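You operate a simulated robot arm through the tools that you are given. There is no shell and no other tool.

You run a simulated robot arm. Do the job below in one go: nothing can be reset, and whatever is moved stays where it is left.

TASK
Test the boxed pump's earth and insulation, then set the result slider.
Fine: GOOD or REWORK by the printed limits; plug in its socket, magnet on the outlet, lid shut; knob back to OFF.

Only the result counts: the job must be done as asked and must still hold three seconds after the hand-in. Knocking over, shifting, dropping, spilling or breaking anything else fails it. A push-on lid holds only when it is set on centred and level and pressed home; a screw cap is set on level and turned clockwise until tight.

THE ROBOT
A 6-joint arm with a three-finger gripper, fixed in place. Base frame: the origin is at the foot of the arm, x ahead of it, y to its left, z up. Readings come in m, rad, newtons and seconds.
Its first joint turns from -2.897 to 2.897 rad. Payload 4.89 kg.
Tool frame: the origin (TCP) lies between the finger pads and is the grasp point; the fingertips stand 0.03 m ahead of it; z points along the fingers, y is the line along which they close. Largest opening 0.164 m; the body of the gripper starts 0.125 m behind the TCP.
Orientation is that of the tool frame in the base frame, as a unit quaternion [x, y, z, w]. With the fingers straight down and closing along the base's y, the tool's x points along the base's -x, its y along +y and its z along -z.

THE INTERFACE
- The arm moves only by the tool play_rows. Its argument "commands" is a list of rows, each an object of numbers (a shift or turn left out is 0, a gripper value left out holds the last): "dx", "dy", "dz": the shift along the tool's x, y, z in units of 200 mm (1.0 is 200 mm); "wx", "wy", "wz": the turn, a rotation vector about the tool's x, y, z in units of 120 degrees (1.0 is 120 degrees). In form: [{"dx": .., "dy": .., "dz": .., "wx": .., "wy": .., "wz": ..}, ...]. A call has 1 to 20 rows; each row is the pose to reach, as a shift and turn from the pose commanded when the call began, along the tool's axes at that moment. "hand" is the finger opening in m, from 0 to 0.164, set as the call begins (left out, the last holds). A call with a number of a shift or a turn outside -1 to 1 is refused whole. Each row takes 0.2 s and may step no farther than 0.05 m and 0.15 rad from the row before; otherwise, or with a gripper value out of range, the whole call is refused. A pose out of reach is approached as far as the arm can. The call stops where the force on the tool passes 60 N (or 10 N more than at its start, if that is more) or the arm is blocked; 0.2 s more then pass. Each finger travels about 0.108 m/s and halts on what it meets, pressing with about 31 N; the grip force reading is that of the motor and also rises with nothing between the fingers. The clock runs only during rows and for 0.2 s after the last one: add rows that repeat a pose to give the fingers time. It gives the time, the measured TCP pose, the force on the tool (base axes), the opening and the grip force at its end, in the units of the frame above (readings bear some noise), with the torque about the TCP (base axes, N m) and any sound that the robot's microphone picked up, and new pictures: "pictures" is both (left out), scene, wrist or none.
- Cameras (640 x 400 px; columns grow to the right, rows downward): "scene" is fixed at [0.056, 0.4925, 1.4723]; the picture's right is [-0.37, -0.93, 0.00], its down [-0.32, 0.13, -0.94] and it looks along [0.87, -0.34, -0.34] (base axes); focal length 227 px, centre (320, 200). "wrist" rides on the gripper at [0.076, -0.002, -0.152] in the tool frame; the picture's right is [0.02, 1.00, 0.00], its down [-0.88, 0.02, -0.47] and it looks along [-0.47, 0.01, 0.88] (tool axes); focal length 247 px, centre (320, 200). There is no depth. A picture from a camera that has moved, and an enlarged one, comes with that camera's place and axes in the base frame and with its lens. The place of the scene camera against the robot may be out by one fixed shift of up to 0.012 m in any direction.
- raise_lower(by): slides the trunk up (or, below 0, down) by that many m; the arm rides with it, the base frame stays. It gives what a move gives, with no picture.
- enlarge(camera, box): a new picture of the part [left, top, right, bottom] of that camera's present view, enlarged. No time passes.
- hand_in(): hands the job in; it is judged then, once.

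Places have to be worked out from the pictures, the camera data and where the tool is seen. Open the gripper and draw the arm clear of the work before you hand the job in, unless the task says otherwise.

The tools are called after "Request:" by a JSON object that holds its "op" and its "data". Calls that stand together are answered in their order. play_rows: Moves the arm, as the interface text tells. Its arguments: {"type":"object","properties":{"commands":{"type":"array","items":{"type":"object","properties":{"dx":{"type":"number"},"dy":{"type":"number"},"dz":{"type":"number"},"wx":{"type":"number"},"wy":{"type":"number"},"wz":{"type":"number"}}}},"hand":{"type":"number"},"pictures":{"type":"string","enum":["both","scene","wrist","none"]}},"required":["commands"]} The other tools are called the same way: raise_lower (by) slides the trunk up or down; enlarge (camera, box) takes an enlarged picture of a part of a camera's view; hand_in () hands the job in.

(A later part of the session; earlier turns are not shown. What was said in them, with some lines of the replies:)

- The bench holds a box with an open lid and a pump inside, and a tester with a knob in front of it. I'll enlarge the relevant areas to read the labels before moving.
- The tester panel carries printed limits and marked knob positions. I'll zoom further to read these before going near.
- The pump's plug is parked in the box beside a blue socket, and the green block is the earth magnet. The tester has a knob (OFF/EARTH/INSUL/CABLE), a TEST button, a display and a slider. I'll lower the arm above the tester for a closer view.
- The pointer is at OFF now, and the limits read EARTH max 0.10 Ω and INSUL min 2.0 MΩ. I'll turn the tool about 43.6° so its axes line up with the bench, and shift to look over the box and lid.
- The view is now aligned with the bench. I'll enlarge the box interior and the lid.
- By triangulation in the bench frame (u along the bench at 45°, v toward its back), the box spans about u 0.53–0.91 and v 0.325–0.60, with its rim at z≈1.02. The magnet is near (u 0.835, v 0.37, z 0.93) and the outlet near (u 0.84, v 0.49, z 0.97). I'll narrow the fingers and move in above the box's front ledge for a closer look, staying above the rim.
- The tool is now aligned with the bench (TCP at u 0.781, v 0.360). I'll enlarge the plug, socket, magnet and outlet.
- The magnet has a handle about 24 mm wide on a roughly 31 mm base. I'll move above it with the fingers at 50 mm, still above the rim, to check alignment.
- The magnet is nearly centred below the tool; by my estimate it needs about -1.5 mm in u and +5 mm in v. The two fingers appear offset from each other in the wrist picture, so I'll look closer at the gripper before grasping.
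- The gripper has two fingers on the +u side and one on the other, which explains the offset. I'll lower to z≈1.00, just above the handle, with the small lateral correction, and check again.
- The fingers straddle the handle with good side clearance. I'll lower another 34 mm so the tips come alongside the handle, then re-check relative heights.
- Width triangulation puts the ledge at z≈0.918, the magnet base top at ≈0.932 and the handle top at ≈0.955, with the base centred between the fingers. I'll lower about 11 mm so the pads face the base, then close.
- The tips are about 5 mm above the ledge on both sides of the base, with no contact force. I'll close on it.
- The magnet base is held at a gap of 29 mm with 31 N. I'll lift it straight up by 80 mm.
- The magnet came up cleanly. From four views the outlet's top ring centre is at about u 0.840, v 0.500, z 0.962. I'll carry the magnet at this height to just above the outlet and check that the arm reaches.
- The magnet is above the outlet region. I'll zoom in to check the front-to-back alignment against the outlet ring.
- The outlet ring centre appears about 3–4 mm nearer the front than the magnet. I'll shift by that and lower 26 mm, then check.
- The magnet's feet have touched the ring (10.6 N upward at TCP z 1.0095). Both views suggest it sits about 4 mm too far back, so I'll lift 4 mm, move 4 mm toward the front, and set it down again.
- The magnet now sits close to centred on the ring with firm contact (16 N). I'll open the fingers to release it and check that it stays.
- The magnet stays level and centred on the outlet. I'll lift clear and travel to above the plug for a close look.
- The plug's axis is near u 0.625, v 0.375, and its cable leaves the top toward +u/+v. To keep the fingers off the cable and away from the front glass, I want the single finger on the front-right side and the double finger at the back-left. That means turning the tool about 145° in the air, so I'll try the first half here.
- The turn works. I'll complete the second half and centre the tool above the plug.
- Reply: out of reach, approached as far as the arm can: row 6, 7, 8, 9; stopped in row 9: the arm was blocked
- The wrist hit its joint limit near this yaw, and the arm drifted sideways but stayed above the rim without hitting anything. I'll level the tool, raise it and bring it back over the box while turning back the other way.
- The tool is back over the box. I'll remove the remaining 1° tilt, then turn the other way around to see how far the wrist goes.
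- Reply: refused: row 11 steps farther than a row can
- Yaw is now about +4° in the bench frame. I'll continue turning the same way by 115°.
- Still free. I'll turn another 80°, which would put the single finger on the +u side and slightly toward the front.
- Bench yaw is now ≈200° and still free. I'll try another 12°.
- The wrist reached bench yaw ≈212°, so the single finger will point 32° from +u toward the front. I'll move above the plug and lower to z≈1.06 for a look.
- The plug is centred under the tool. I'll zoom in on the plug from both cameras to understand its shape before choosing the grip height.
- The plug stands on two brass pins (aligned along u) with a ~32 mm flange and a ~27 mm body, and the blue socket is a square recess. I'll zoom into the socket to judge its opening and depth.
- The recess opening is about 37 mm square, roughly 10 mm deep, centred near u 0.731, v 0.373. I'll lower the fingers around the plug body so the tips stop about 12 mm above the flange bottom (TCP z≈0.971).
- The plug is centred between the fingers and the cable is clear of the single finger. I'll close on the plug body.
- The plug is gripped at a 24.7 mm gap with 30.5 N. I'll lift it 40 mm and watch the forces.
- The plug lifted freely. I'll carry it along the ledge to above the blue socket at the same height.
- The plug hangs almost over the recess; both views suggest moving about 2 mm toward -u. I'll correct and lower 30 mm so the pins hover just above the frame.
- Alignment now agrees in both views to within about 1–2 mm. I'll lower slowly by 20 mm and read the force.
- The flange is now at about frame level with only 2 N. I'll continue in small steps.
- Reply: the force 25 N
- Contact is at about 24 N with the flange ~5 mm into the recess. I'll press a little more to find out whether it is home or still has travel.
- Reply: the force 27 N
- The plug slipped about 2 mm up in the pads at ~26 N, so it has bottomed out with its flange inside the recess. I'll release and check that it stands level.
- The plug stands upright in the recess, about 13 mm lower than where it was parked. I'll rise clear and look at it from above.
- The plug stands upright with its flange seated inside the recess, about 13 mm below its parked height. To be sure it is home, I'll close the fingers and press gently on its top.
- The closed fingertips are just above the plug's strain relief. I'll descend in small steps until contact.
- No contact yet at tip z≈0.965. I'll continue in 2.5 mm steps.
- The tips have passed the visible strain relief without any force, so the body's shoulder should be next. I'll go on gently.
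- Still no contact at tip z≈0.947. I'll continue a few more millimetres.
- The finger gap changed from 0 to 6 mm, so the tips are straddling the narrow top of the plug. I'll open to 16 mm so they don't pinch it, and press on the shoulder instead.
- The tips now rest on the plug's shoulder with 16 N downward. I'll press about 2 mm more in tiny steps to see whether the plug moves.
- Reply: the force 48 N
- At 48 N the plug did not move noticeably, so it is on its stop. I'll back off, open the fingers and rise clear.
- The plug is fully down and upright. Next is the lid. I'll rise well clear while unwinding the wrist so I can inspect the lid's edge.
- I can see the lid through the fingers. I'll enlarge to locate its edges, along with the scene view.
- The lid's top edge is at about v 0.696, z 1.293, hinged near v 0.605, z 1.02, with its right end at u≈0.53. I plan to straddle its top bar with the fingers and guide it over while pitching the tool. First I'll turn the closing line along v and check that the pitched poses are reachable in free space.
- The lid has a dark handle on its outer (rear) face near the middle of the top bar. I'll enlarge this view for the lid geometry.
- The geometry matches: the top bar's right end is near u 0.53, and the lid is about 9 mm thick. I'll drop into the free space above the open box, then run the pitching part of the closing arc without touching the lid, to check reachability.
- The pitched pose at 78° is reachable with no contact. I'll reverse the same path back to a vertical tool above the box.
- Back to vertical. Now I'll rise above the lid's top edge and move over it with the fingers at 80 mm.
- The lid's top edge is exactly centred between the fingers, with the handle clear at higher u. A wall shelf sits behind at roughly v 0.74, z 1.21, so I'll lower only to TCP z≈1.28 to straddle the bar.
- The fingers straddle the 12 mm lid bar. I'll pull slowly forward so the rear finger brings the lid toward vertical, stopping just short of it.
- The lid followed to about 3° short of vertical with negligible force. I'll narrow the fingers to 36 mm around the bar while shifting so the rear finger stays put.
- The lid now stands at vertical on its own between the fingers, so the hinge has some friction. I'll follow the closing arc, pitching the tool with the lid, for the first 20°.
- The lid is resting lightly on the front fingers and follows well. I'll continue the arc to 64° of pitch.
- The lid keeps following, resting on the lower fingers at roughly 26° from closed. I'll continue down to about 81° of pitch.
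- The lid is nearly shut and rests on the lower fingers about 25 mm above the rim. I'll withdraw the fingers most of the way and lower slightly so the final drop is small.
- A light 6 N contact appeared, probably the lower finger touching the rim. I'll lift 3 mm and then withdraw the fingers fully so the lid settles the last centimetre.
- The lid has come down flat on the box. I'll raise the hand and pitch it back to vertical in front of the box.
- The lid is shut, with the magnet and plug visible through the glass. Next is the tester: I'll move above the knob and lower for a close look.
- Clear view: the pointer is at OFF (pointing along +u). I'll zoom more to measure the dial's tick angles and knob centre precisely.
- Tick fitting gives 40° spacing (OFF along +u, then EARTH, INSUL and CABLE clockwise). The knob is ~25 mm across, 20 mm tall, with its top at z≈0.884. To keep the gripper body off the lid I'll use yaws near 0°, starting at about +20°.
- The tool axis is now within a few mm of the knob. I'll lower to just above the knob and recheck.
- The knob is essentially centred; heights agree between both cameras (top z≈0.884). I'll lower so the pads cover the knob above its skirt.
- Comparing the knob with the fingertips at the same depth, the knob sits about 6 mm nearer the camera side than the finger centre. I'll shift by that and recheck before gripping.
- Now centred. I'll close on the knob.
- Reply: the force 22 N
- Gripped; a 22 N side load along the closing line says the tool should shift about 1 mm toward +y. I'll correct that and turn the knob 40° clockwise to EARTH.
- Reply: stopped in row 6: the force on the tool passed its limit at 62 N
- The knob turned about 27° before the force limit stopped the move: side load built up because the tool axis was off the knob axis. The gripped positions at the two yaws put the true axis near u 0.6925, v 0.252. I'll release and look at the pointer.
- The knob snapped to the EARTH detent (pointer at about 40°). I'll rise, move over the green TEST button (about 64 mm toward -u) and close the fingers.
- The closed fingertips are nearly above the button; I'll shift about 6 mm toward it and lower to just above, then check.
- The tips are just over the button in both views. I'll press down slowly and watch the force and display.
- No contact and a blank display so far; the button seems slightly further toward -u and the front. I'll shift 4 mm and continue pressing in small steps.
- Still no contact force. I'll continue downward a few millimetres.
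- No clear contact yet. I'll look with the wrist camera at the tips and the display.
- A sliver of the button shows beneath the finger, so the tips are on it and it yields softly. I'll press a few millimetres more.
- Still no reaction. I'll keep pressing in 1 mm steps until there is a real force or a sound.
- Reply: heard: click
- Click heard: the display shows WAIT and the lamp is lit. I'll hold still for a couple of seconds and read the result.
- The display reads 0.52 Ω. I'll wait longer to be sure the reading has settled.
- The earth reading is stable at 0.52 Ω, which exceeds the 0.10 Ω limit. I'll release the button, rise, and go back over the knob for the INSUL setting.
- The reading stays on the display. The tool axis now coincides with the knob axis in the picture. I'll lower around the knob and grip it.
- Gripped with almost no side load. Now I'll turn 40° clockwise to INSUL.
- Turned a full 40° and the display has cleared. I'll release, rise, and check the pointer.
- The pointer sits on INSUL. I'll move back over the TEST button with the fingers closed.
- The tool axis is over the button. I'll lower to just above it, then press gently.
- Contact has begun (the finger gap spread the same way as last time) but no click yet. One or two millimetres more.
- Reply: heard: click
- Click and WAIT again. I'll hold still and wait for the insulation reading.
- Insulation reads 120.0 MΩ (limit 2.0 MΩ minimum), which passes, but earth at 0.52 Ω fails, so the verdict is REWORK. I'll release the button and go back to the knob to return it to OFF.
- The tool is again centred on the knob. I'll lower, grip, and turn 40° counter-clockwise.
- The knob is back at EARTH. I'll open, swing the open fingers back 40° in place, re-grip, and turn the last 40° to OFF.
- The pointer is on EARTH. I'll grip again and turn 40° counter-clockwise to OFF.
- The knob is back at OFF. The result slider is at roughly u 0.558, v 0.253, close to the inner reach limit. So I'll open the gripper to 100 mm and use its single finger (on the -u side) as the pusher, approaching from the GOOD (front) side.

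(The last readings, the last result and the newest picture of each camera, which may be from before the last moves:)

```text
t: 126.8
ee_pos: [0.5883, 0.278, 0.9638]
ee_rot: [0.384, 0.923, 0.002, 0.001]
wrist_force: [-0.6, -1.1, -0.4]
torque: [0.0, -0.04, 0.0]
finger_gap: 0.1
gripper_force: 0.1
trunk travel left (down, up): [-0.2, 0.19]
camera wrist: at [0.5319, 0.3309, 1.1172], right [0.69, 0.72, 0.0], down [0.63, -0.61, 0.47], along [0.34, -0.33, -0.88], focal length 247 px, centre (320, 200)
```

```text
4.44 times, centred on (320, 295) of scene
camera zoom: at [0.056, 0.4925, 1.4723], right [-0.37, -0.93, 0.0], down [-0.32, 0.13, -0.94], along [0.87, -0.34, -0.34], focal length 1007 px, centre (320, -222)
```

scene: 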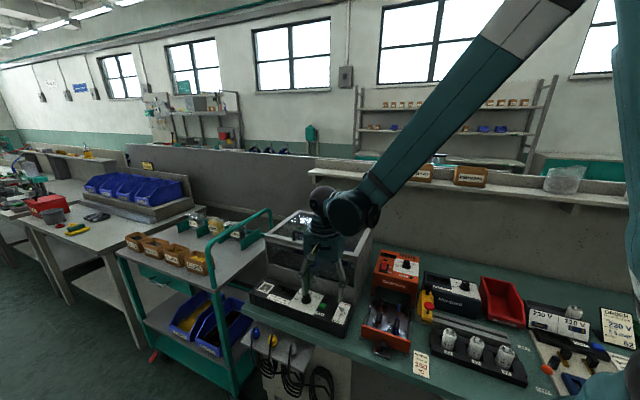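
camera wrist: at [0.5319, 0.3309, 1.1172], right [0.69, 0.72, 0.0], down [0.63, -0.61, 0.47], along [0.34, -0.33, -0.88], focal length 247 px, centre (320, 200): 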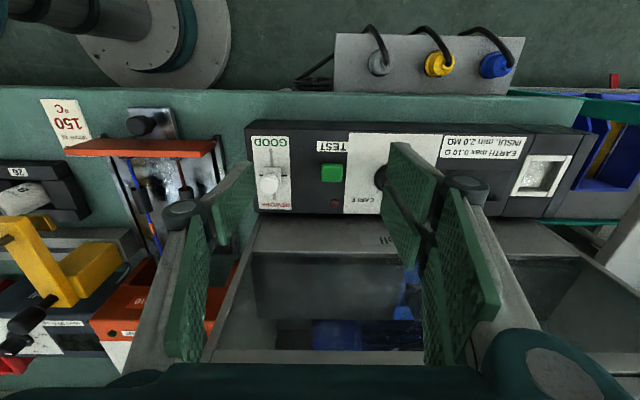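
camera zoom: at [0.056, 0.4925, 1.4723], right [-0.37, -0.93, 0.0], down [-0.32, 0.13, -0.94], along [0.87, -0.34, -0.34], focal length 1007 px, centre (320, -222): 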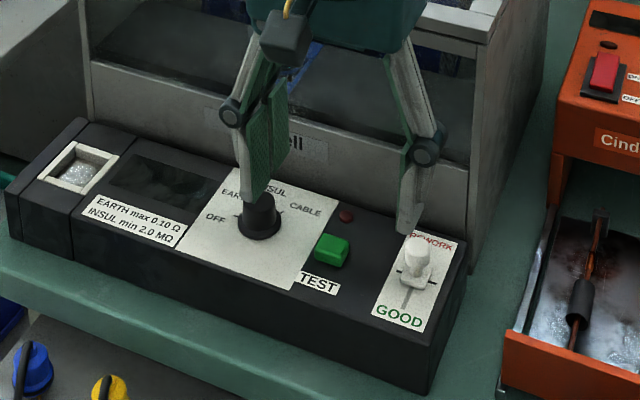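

Reach is fine. The lever is at about u 0.559, v 0.250 with the slot from v 0.219 to 0.281, and REWORK toward the box. The single finger is in front of the lever; I'll shift 3 mm and lower it beside the lever.

Request:
{"op": "play_rows", "data": {"commands": [{"dy": -0.015, "dz": 0.1}, {"dy": -0.015, "dz": 0.2}, {"dy": -0.015, "dz": 0.29}, {"dy": -0.015, "dz": 0.31}], "pictures": "both"}}

Request:
{"op": "enlarge", "data": {"camera": "wrist", "box": [170, 90, 410, 260]}}

Request:
{"op": "enlarge", "data": {"camera": "scene", "box": [280, 255, 360, 335]}}

```text
t: 127.8
ee_pos: [0.5853, 0.2756, 0.9005]
ee_rot: [0.383, 0.924, 0.002, 0.0]
wrist_force: [0.1, -0.6, -0.5]
torque: [-0.01, -0.03, -0.01]
finger_gap: 0.1
gripper_force: 0.1
trunk travel left (down, up): [-0.2, 0.19]
camera wrist: at [0.53, 0.3294, 1.0551], right [0.69, 0.72, 0.0], down [0.63, -0.61, 0.47], along [0.34, -0.33, -0.88], focal length 247 px, centre (320, 200)
```

scene: 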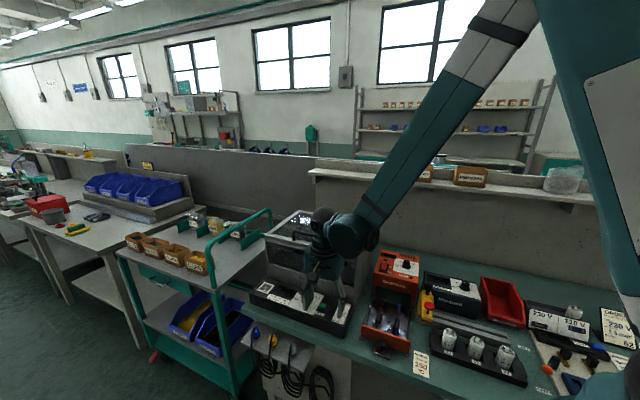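
wrist: 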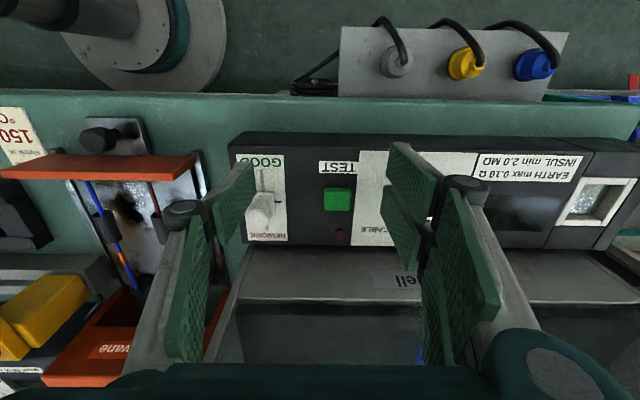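

```text
2.35 times, centred on (290, 175) of wrist
camera zoom: at [0.53, 0.3294, 1.0551], right [0.69, 0.72, 0.0], down [0.63, -0.61, 0.47], along [0.34, -0.33, -0.88], focal length 581 px, centre (391, 259)
```

zoom: 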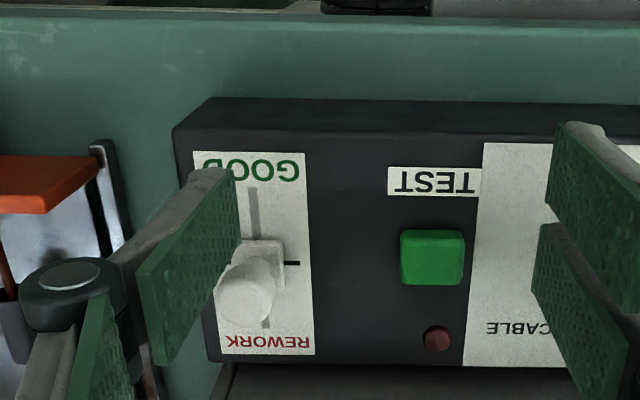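

```text
5.00 times, centred on (320, 295) of scene
camera zoom: at [0.056, 0.4925, 1.4723], right [-0.37, -0.93, 0.0], down [-0.32, 0.13, -0.94], along [0.87, -0.34, -0.34], focal length 1133 px, centre (320, -275)
```

zoom: 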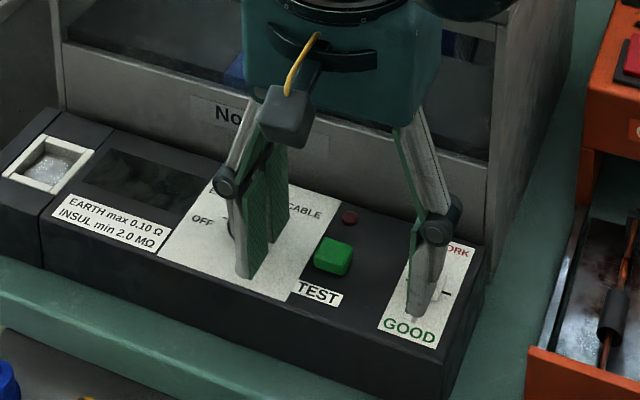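

The finger is at the right height in front of the lever. I'll set the opening to 90 mm to centre the finger on the lever, then push slowly toward REWORK.

Request:
{"op": "play_rows", "data": {"commands": [{"dx": 0.0}, {"dx": 0.0}, {"dx": -0.025}, {"dx": -0.04}, {"dx": -0.055}, {"dx": -0.07}, {"dx": -0.085}, {"dx": -0.1}], "hand": 0.09, "pictures": "wrist"}}

Request:
{"op": "enlarge", "data": {"camera": "wrist", "box": [170, 90, 410, 260]}}

Request:
{"op": "enlarge", "data": {"camera": "scene", "box": [280, 255, 360, 335]}}

```text
t: 129.6
ee_pos: [0.5995, 0.2613, 0.903]
ee_rot: [0.383, 0.924, 0.001, 0.0]
wrist_force: [-0.4, -0.6, -0.4]
torque: [0.01, -0.01, -0.02]
finger_gap: 0.0899
gripper_force: 0.1
trunk travel left (down, up): [-0.2, 0.19]
camera wrist: at [0.5443, 0.3148, 1.0557], right [0.69, 0.72, 0.0], down [0.63, -0.61, 0.47], along [0.34, -0.33, -0.88], focal length 247 px, centre (320, 200)
```

wrist: 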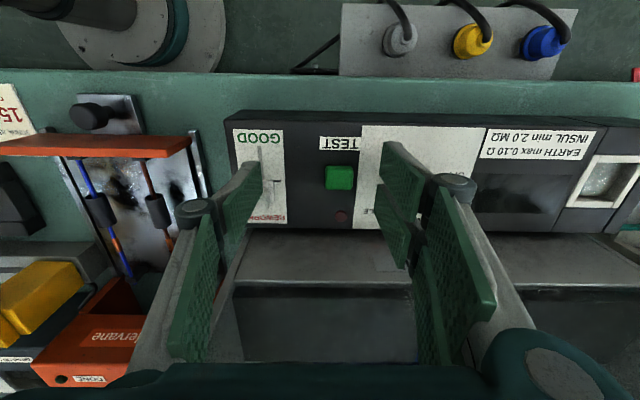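

```text
2.35 times, centred on (290, 175) of wrist
camera zoom: at [0.5443, 0.3148, 1.0557], right [0.69, 0.72, 0.0], down [0.63, -0.61, 0.47], along [0.34, -0.33, -0.88], focal length 581 px, centre (391, 259)
```

zoom: 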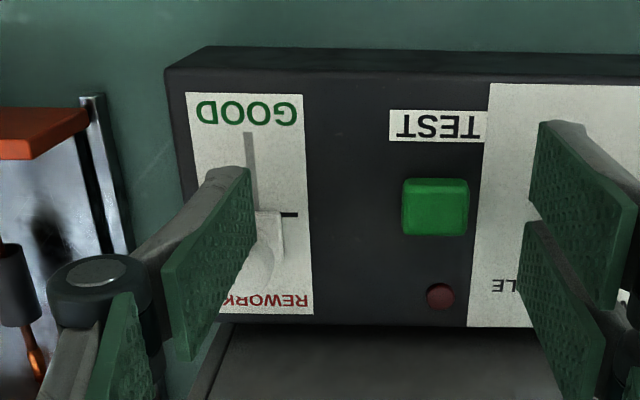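

```text
5.00 times, centred on (320, 295) of scene
camera zoom: at [0.056, 0.4925, 1.4723], right [-0.37, -0.93, 0.0], down [-0.32, 0.13, -0.94], along [0.87, -0.34, -0.34], focal length 1133 px, centre (320, -275)
```

zoom: 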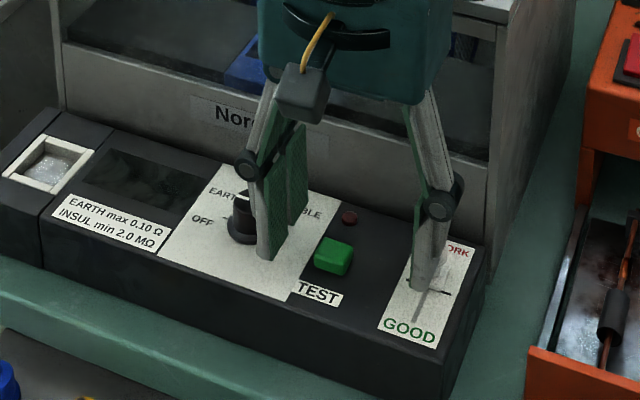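

The lever is moving: its base is now past the neutral mark toward REWORK. I'll continue pushing until it reaches the end.

Request:
{"op": "play_rows", "data": {"commands": [{"dx": -0.015}, {"dx": -0.03}, {"dx": -0.04}, {"dx": -0.05}, {"dx": -0.05}], "pictures": "wrist"}}

Request:
{"op": "enlarge", "data": {"camera": "wrist", "box": [170, 90, 410, 260]}}

Request:
{"op": "enlarge", "data": {"camera": "scene", "box": [280, 255, 360, 335]}}

```text
t: 130.8
ee_pos: [0.6059, 0.2535, 0.9016]
ee_rot: [0.383, 0.924, 0.001, 0.0]
wrist_force: [-0.3, 0.2, 0.1]
torque: [-0.01, 0.02, -0.01]
finger_gap: 0.0899
gripper_force: 0.1
trunk travel left (down, up): [-0.2, 0.19]
camera wrist: at [0.5511, 0.3075, 1.0552], right [0.69, 0.72, 0.0], down [0.63, -0.61, 0.47], along [0.34, -0.33, -0.88], focal length 247 px, centre (320, 200)
```

wrist: 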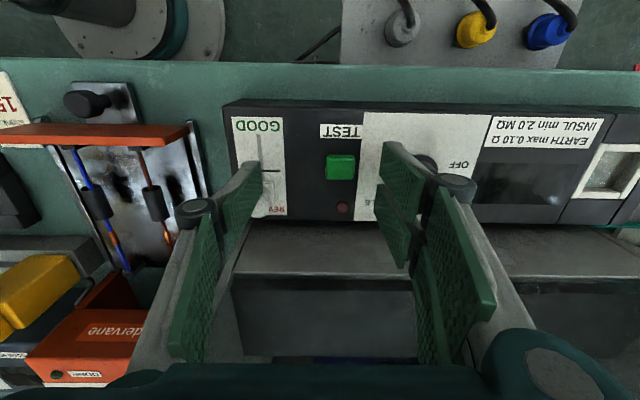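

```text
2.35 times, centred on (290, 175) of wrist
camera zoom: at [0.5511, 0.3075, 1.0552], right [0.69, 0.72, 0.0], down [0.63, -0.61, 0.47], along [0.34, -0.33, -0.88], focal length 581 px, centre (391, 259)
```

zoom: 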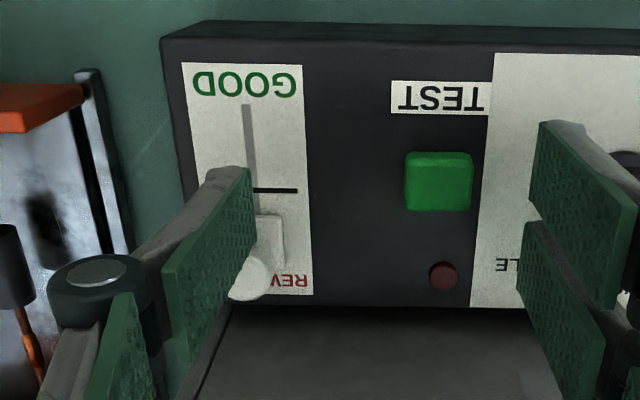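

```text
5.00 times, centred on (320, 295) of scene
camera zoom: at [0.056, 0.4925, 1.4723], right [-0.37, -0.93, 0.0], down [-0.32, 0.13, -0.94], along [0.87, -0.34, -0.34], focal length 1133 px, centre (320, -275)
```

zoom: 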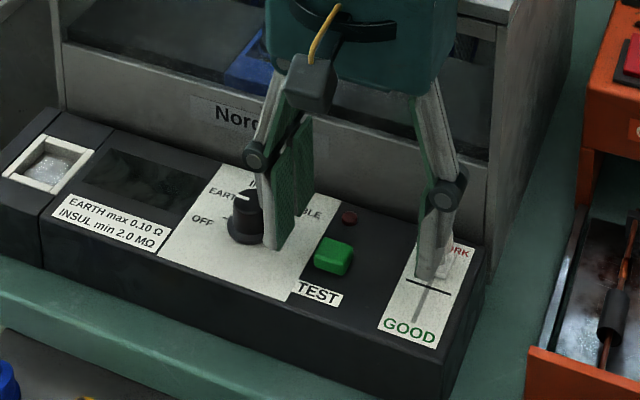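

The lever is well past neutral and covering the REWORK label; no end stop felt yet. I'll push a bit more in small steps.

Request:
{"op": "play_rows", "data": {"commands": [{"dx": -0.01}, {"dx": -0.02}, {"dx": -0.03}, {"dx": -0.03}], "pictures": "none"}}

Request:
{"op": "enlarge", "data": {"camera": "wrist", "box": [170, 90, 410, 260]}}

Request:
{"op": "enlarge", "data": {"camera": "scene", "box": [280, 255, 360, 335]}}

```text
t: 131.8
ee_pos: [0.6076, 0.2522, 0.9021]
ee_rot: [0.384, 0.924, 0.0, 0.0]
wrist_force: [-40.6, 37.4, -4.9]
torque: [1.21, 0.68, -2.68]
finger_gap: 0.0903
gripper_force: 0.5
trunk travel left (down, up): [-0.2, 0.19]
```

```text
2.35 times, centred on (290, 175) of wrist
camera zoom: at [0.5533, 0.3052, 1.0552], right [0.69, 0.72, 0.0], down [0.64, -0.61, 0.47], along [0.34, -0.32, -0.88], focal length 581 px, centre (391, 259)
```

zoom: 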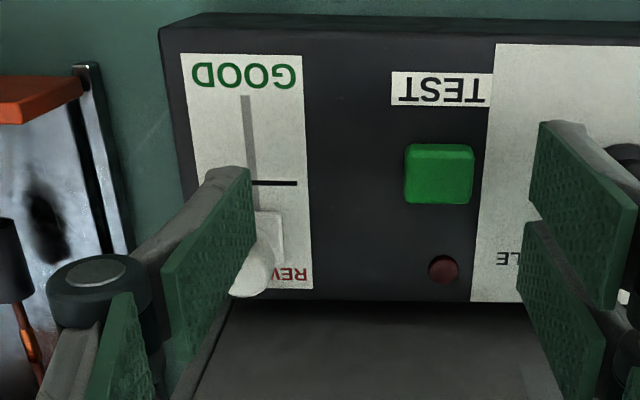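

```text
5.00 times, centred on (320, 295) of scene
camera zoom: at [0.056, 0.4925, 1.4723], right [-0.37, -0.93, 0.0], down [-0.32, 0.13, -0.94], along [0.87, -0.34, -0.34], focal length 1133 px, centre (320, -275)
```

zoom: 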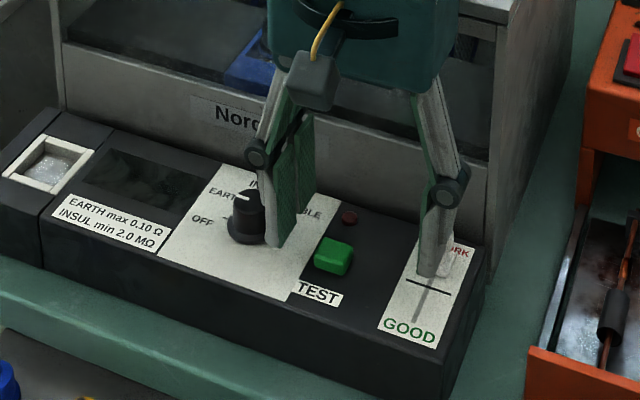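

The lever is at its end stop (55 N back-force). I'll back off at once and rise.

Request:
{"op": "play_rows", "data": {"commands": [{"dx": 0.03}, {"dx": 0.08}, {"dx": 0.13}, {"dx": 0.13, "dz": -0.15}, {"dx": 0.13, "dz": -0.35}, {"dx": 0.13, "dz": -0.55}], "pictures": "both"}}

Request:
{"op": "enlarge", "data": {"camera": "wrist", "box": [200, 60, 480, 260]}}

Request:
{"op": "enlarge", "data": {"camera": "scene", "box": [250, 255, 360, 345]}}

```text
t: 133.2
ee_pos: [0.5915, 0.2682, 1.0111]
ee_rot: [0.383, 0.924, 0.001, 0.001]
wrist_force: [1.3, -0.3, -0.3]
torque: [-0.11, 0.16, 0.0]
finger_gap: 0.0899
gripper_force: 0.0
trunk travel left (down, up): [-0.2, 0.19]
camera wrist: at [0.5373, 0.3224, 1.1644], right [0.69, 0.72, 0.0], down [0.63, -0.61, 0.47], along [0.34, -0.33, -0.88], focal length 247 px, centre (320, 200)
```

scene: 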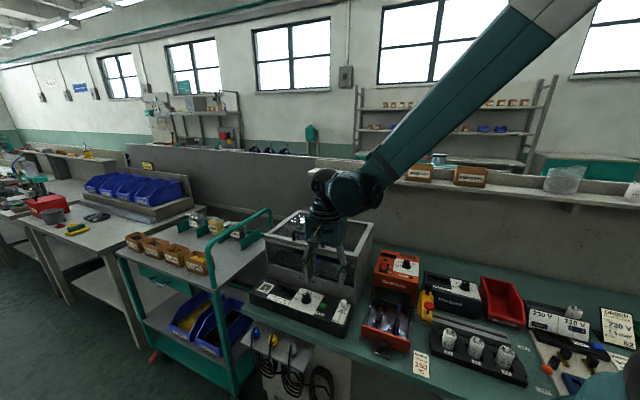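
wrist: 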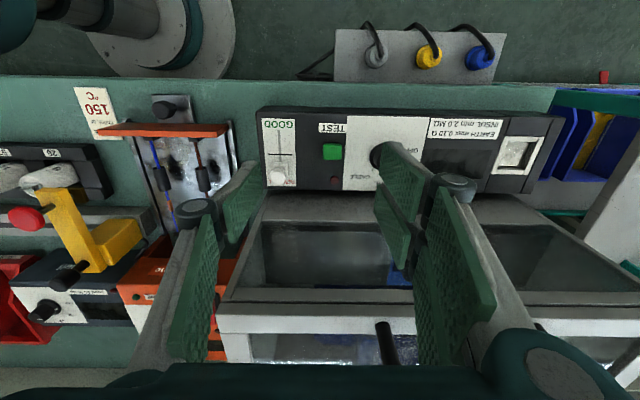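

```text
2.00 times, centred on (340, 160) of wrist
camera zoom: at [0.5373, 0.3224, 1.1644], right [0.69, 0.72, 0.0], down [0.63, -0.61, 0.47], along [0.34, -0.33, -0.88], focal length 494 px, centre (280, 280)
```

zoom: 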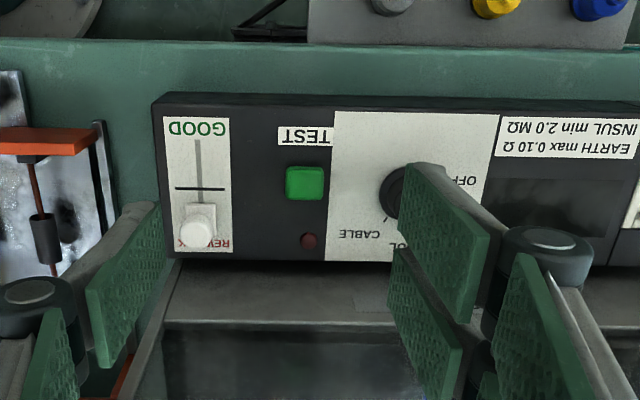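

```text
4.44 times, centred on (305, 300) of scene
camera zoom: at [0.056, 0.4925, 1.4723], right [-0.37, -0.93, 0.0], down [-0.32, 0.13, -0.94], along [0.87, -0.34, -0.34], focal length 1007 px, centre (387, -244)
```

zoom: 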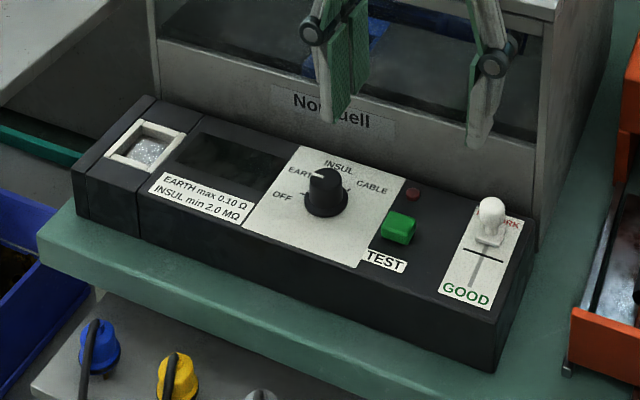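

The slider is at the REWORK end and the tester hasn't moved. I'll raise the arm well clear and do a final inspection of everything.

Request:
{"op": "play_rows", "data": {"commands": [{"dz": -0.2}, {"dz": -0.4}, {"dz": -0.6}, {"dz": -0.8}, {"dz": -1.0}], "pictures": "none"}}

Request:
{"op": "play_rows", "data": {"commands": [{"dx": 0.1, "dz": -0.2}, {"dx": 0.2, "dz": -0.4}, {"dx": 0.3, "dz": -0.6}, {"dx": 0.3, "dz": -0.8}], "hand": 0.16, "pictures": "both"}}

Request:
{"op": "enlarge", "data": {"camera": "scene", "box": [285, 275, 345, 320]}}

Request:
{"op": "enlarge", "data": {"camera": "scene", "box": [255, 200, 385, 300]}}

Request:
{"op": "enlarge", "data": {"camera": "wrist", "box": [200, 60, 440, 240]}}

```text
t: 134.4
ee_pos: [0.592, 0.2671, 1.2119]
ee_rot: [0.383, 0.924, 0.001, 0.0]
wrist_force: [1.3, 0.5, 0.2]
torque: [-0.03, 0.06, -0.03]
finger_gap: 0.09
gripper_force: 0.1
trunk travel left (down, up): [-0.2, 0.19]
```

```text
t: 135.4
ee_pos: [0.548, 0.3079, 1.3721]
ee_rot: [0.384, 0.923, 0.002, 0.001]
wrist_force: [-0.3, 0.4, 0.3]
torque: [-0.02, -0.04, 0.0]
finger_gap: 0.1601
gripper_force: 0.1
trunk travel left (down, up): [-0.2, 0.19]
camera wrist: at [0.4929, 0.3621, 1.5256], right [0.69, 0.72, 0.0], down [0.63, -0.61, 0.47], along [0.34, -0.33, -0.88], focal length 247 px, centre (320, 200)
```

scene: 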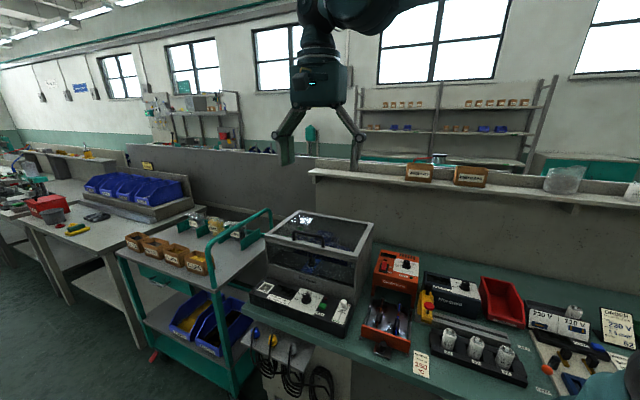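
wrist: 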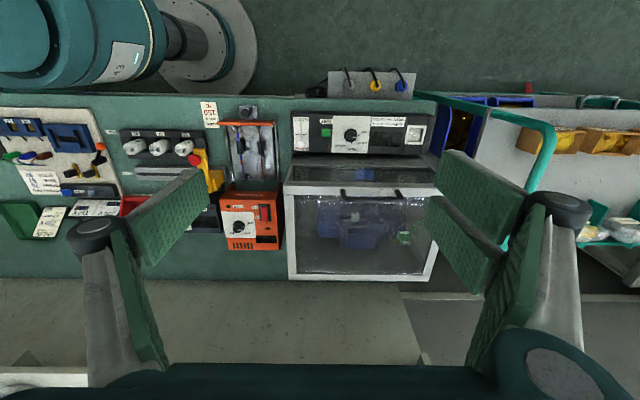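

```text
8.89 times, centred on (315, 298) of scene
camera zoom: at [0.056, 0.4925, 1.4723], right [-0.37, -0.93, 0.0], down [-0.32, 0.13, -0.94], along [0.87, -0.34, -0.34], focal length 2014 px, centre (364, -667)
```

zoom: 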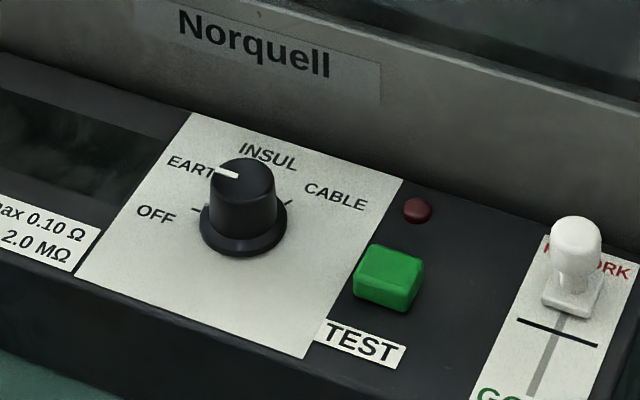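

```text
4.00 times, centred on (320, 250) of scene
camera zoom: at [0.056, 0.4925, 1.4723], right [-0.37, -0.93, 0.0], down [-0.32, 0.13, -0.94], along [0.87, -0.34, -0.34], focal length 906 px, centre (320, 0)
```

zoom: 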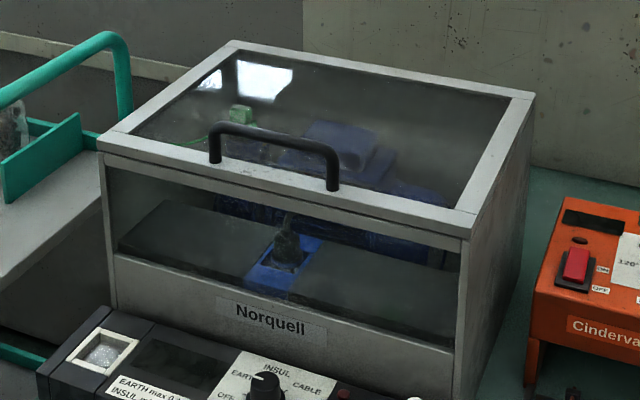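

```text
2.22 times, centred on (320, 150) of wrist
camera zoom: at [0.4929, 0.3621, 1.5256], right [0.69, 0.72, 0.0], down [0.63, -0.61, 0.47], along [0.34, -0.33, -0.88], focal length 549 px, centre (320, 311)
```

zoom: 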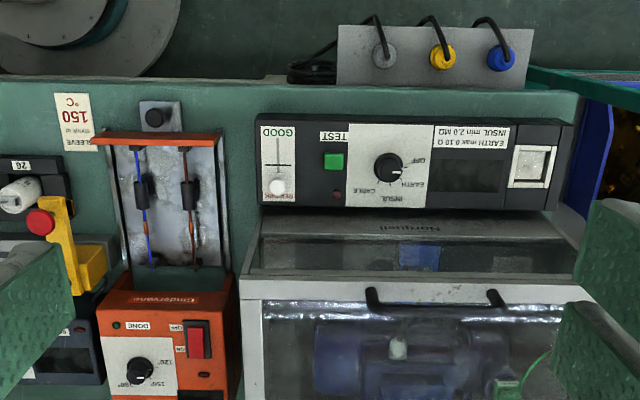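

Final check: the lid is flush, the magnet is on the outlet, the plug is in the blue socket, and the knob points to OFF. The slider is at REWORK (earth 0.52 Ω > 0.10 Ω; insulation 120.0 MΩ ≥ 2.0 MΩ). The gripper is open and well clear, and nothing else has moved, so I'm handing in.

Request:
{"op": "hand_in", "data": {}}

```text
The job is handed in.
```

I tested the boxed pump and set the result slider to REWORK, because the earth reading is over the printed limit. The job is handed in.

| Test | Reading | Printed limit | Result |
|---|---|---|---|
| Earth | 0.52 Ω | max 0.10 Ω | fails |
| Insulation | 120.0 MΩ | min 2.0 MΩ | passes |

At hand-in:
- **Plug:** it stands upright in the blue socket, pressed down to its stop.
- **Magnet:** it sits on the pump outlet.
- **Lid:** it is shut flush on the box.
- **Knob:** it is back at OFF.
- **Arm:** the gripper is open and raised clear of the bench, and I saw nothing else moved.

Pushing the slider to its end stop briefly put about 55 N on the tester. The tester was in the same place in the camera pictures before and after.
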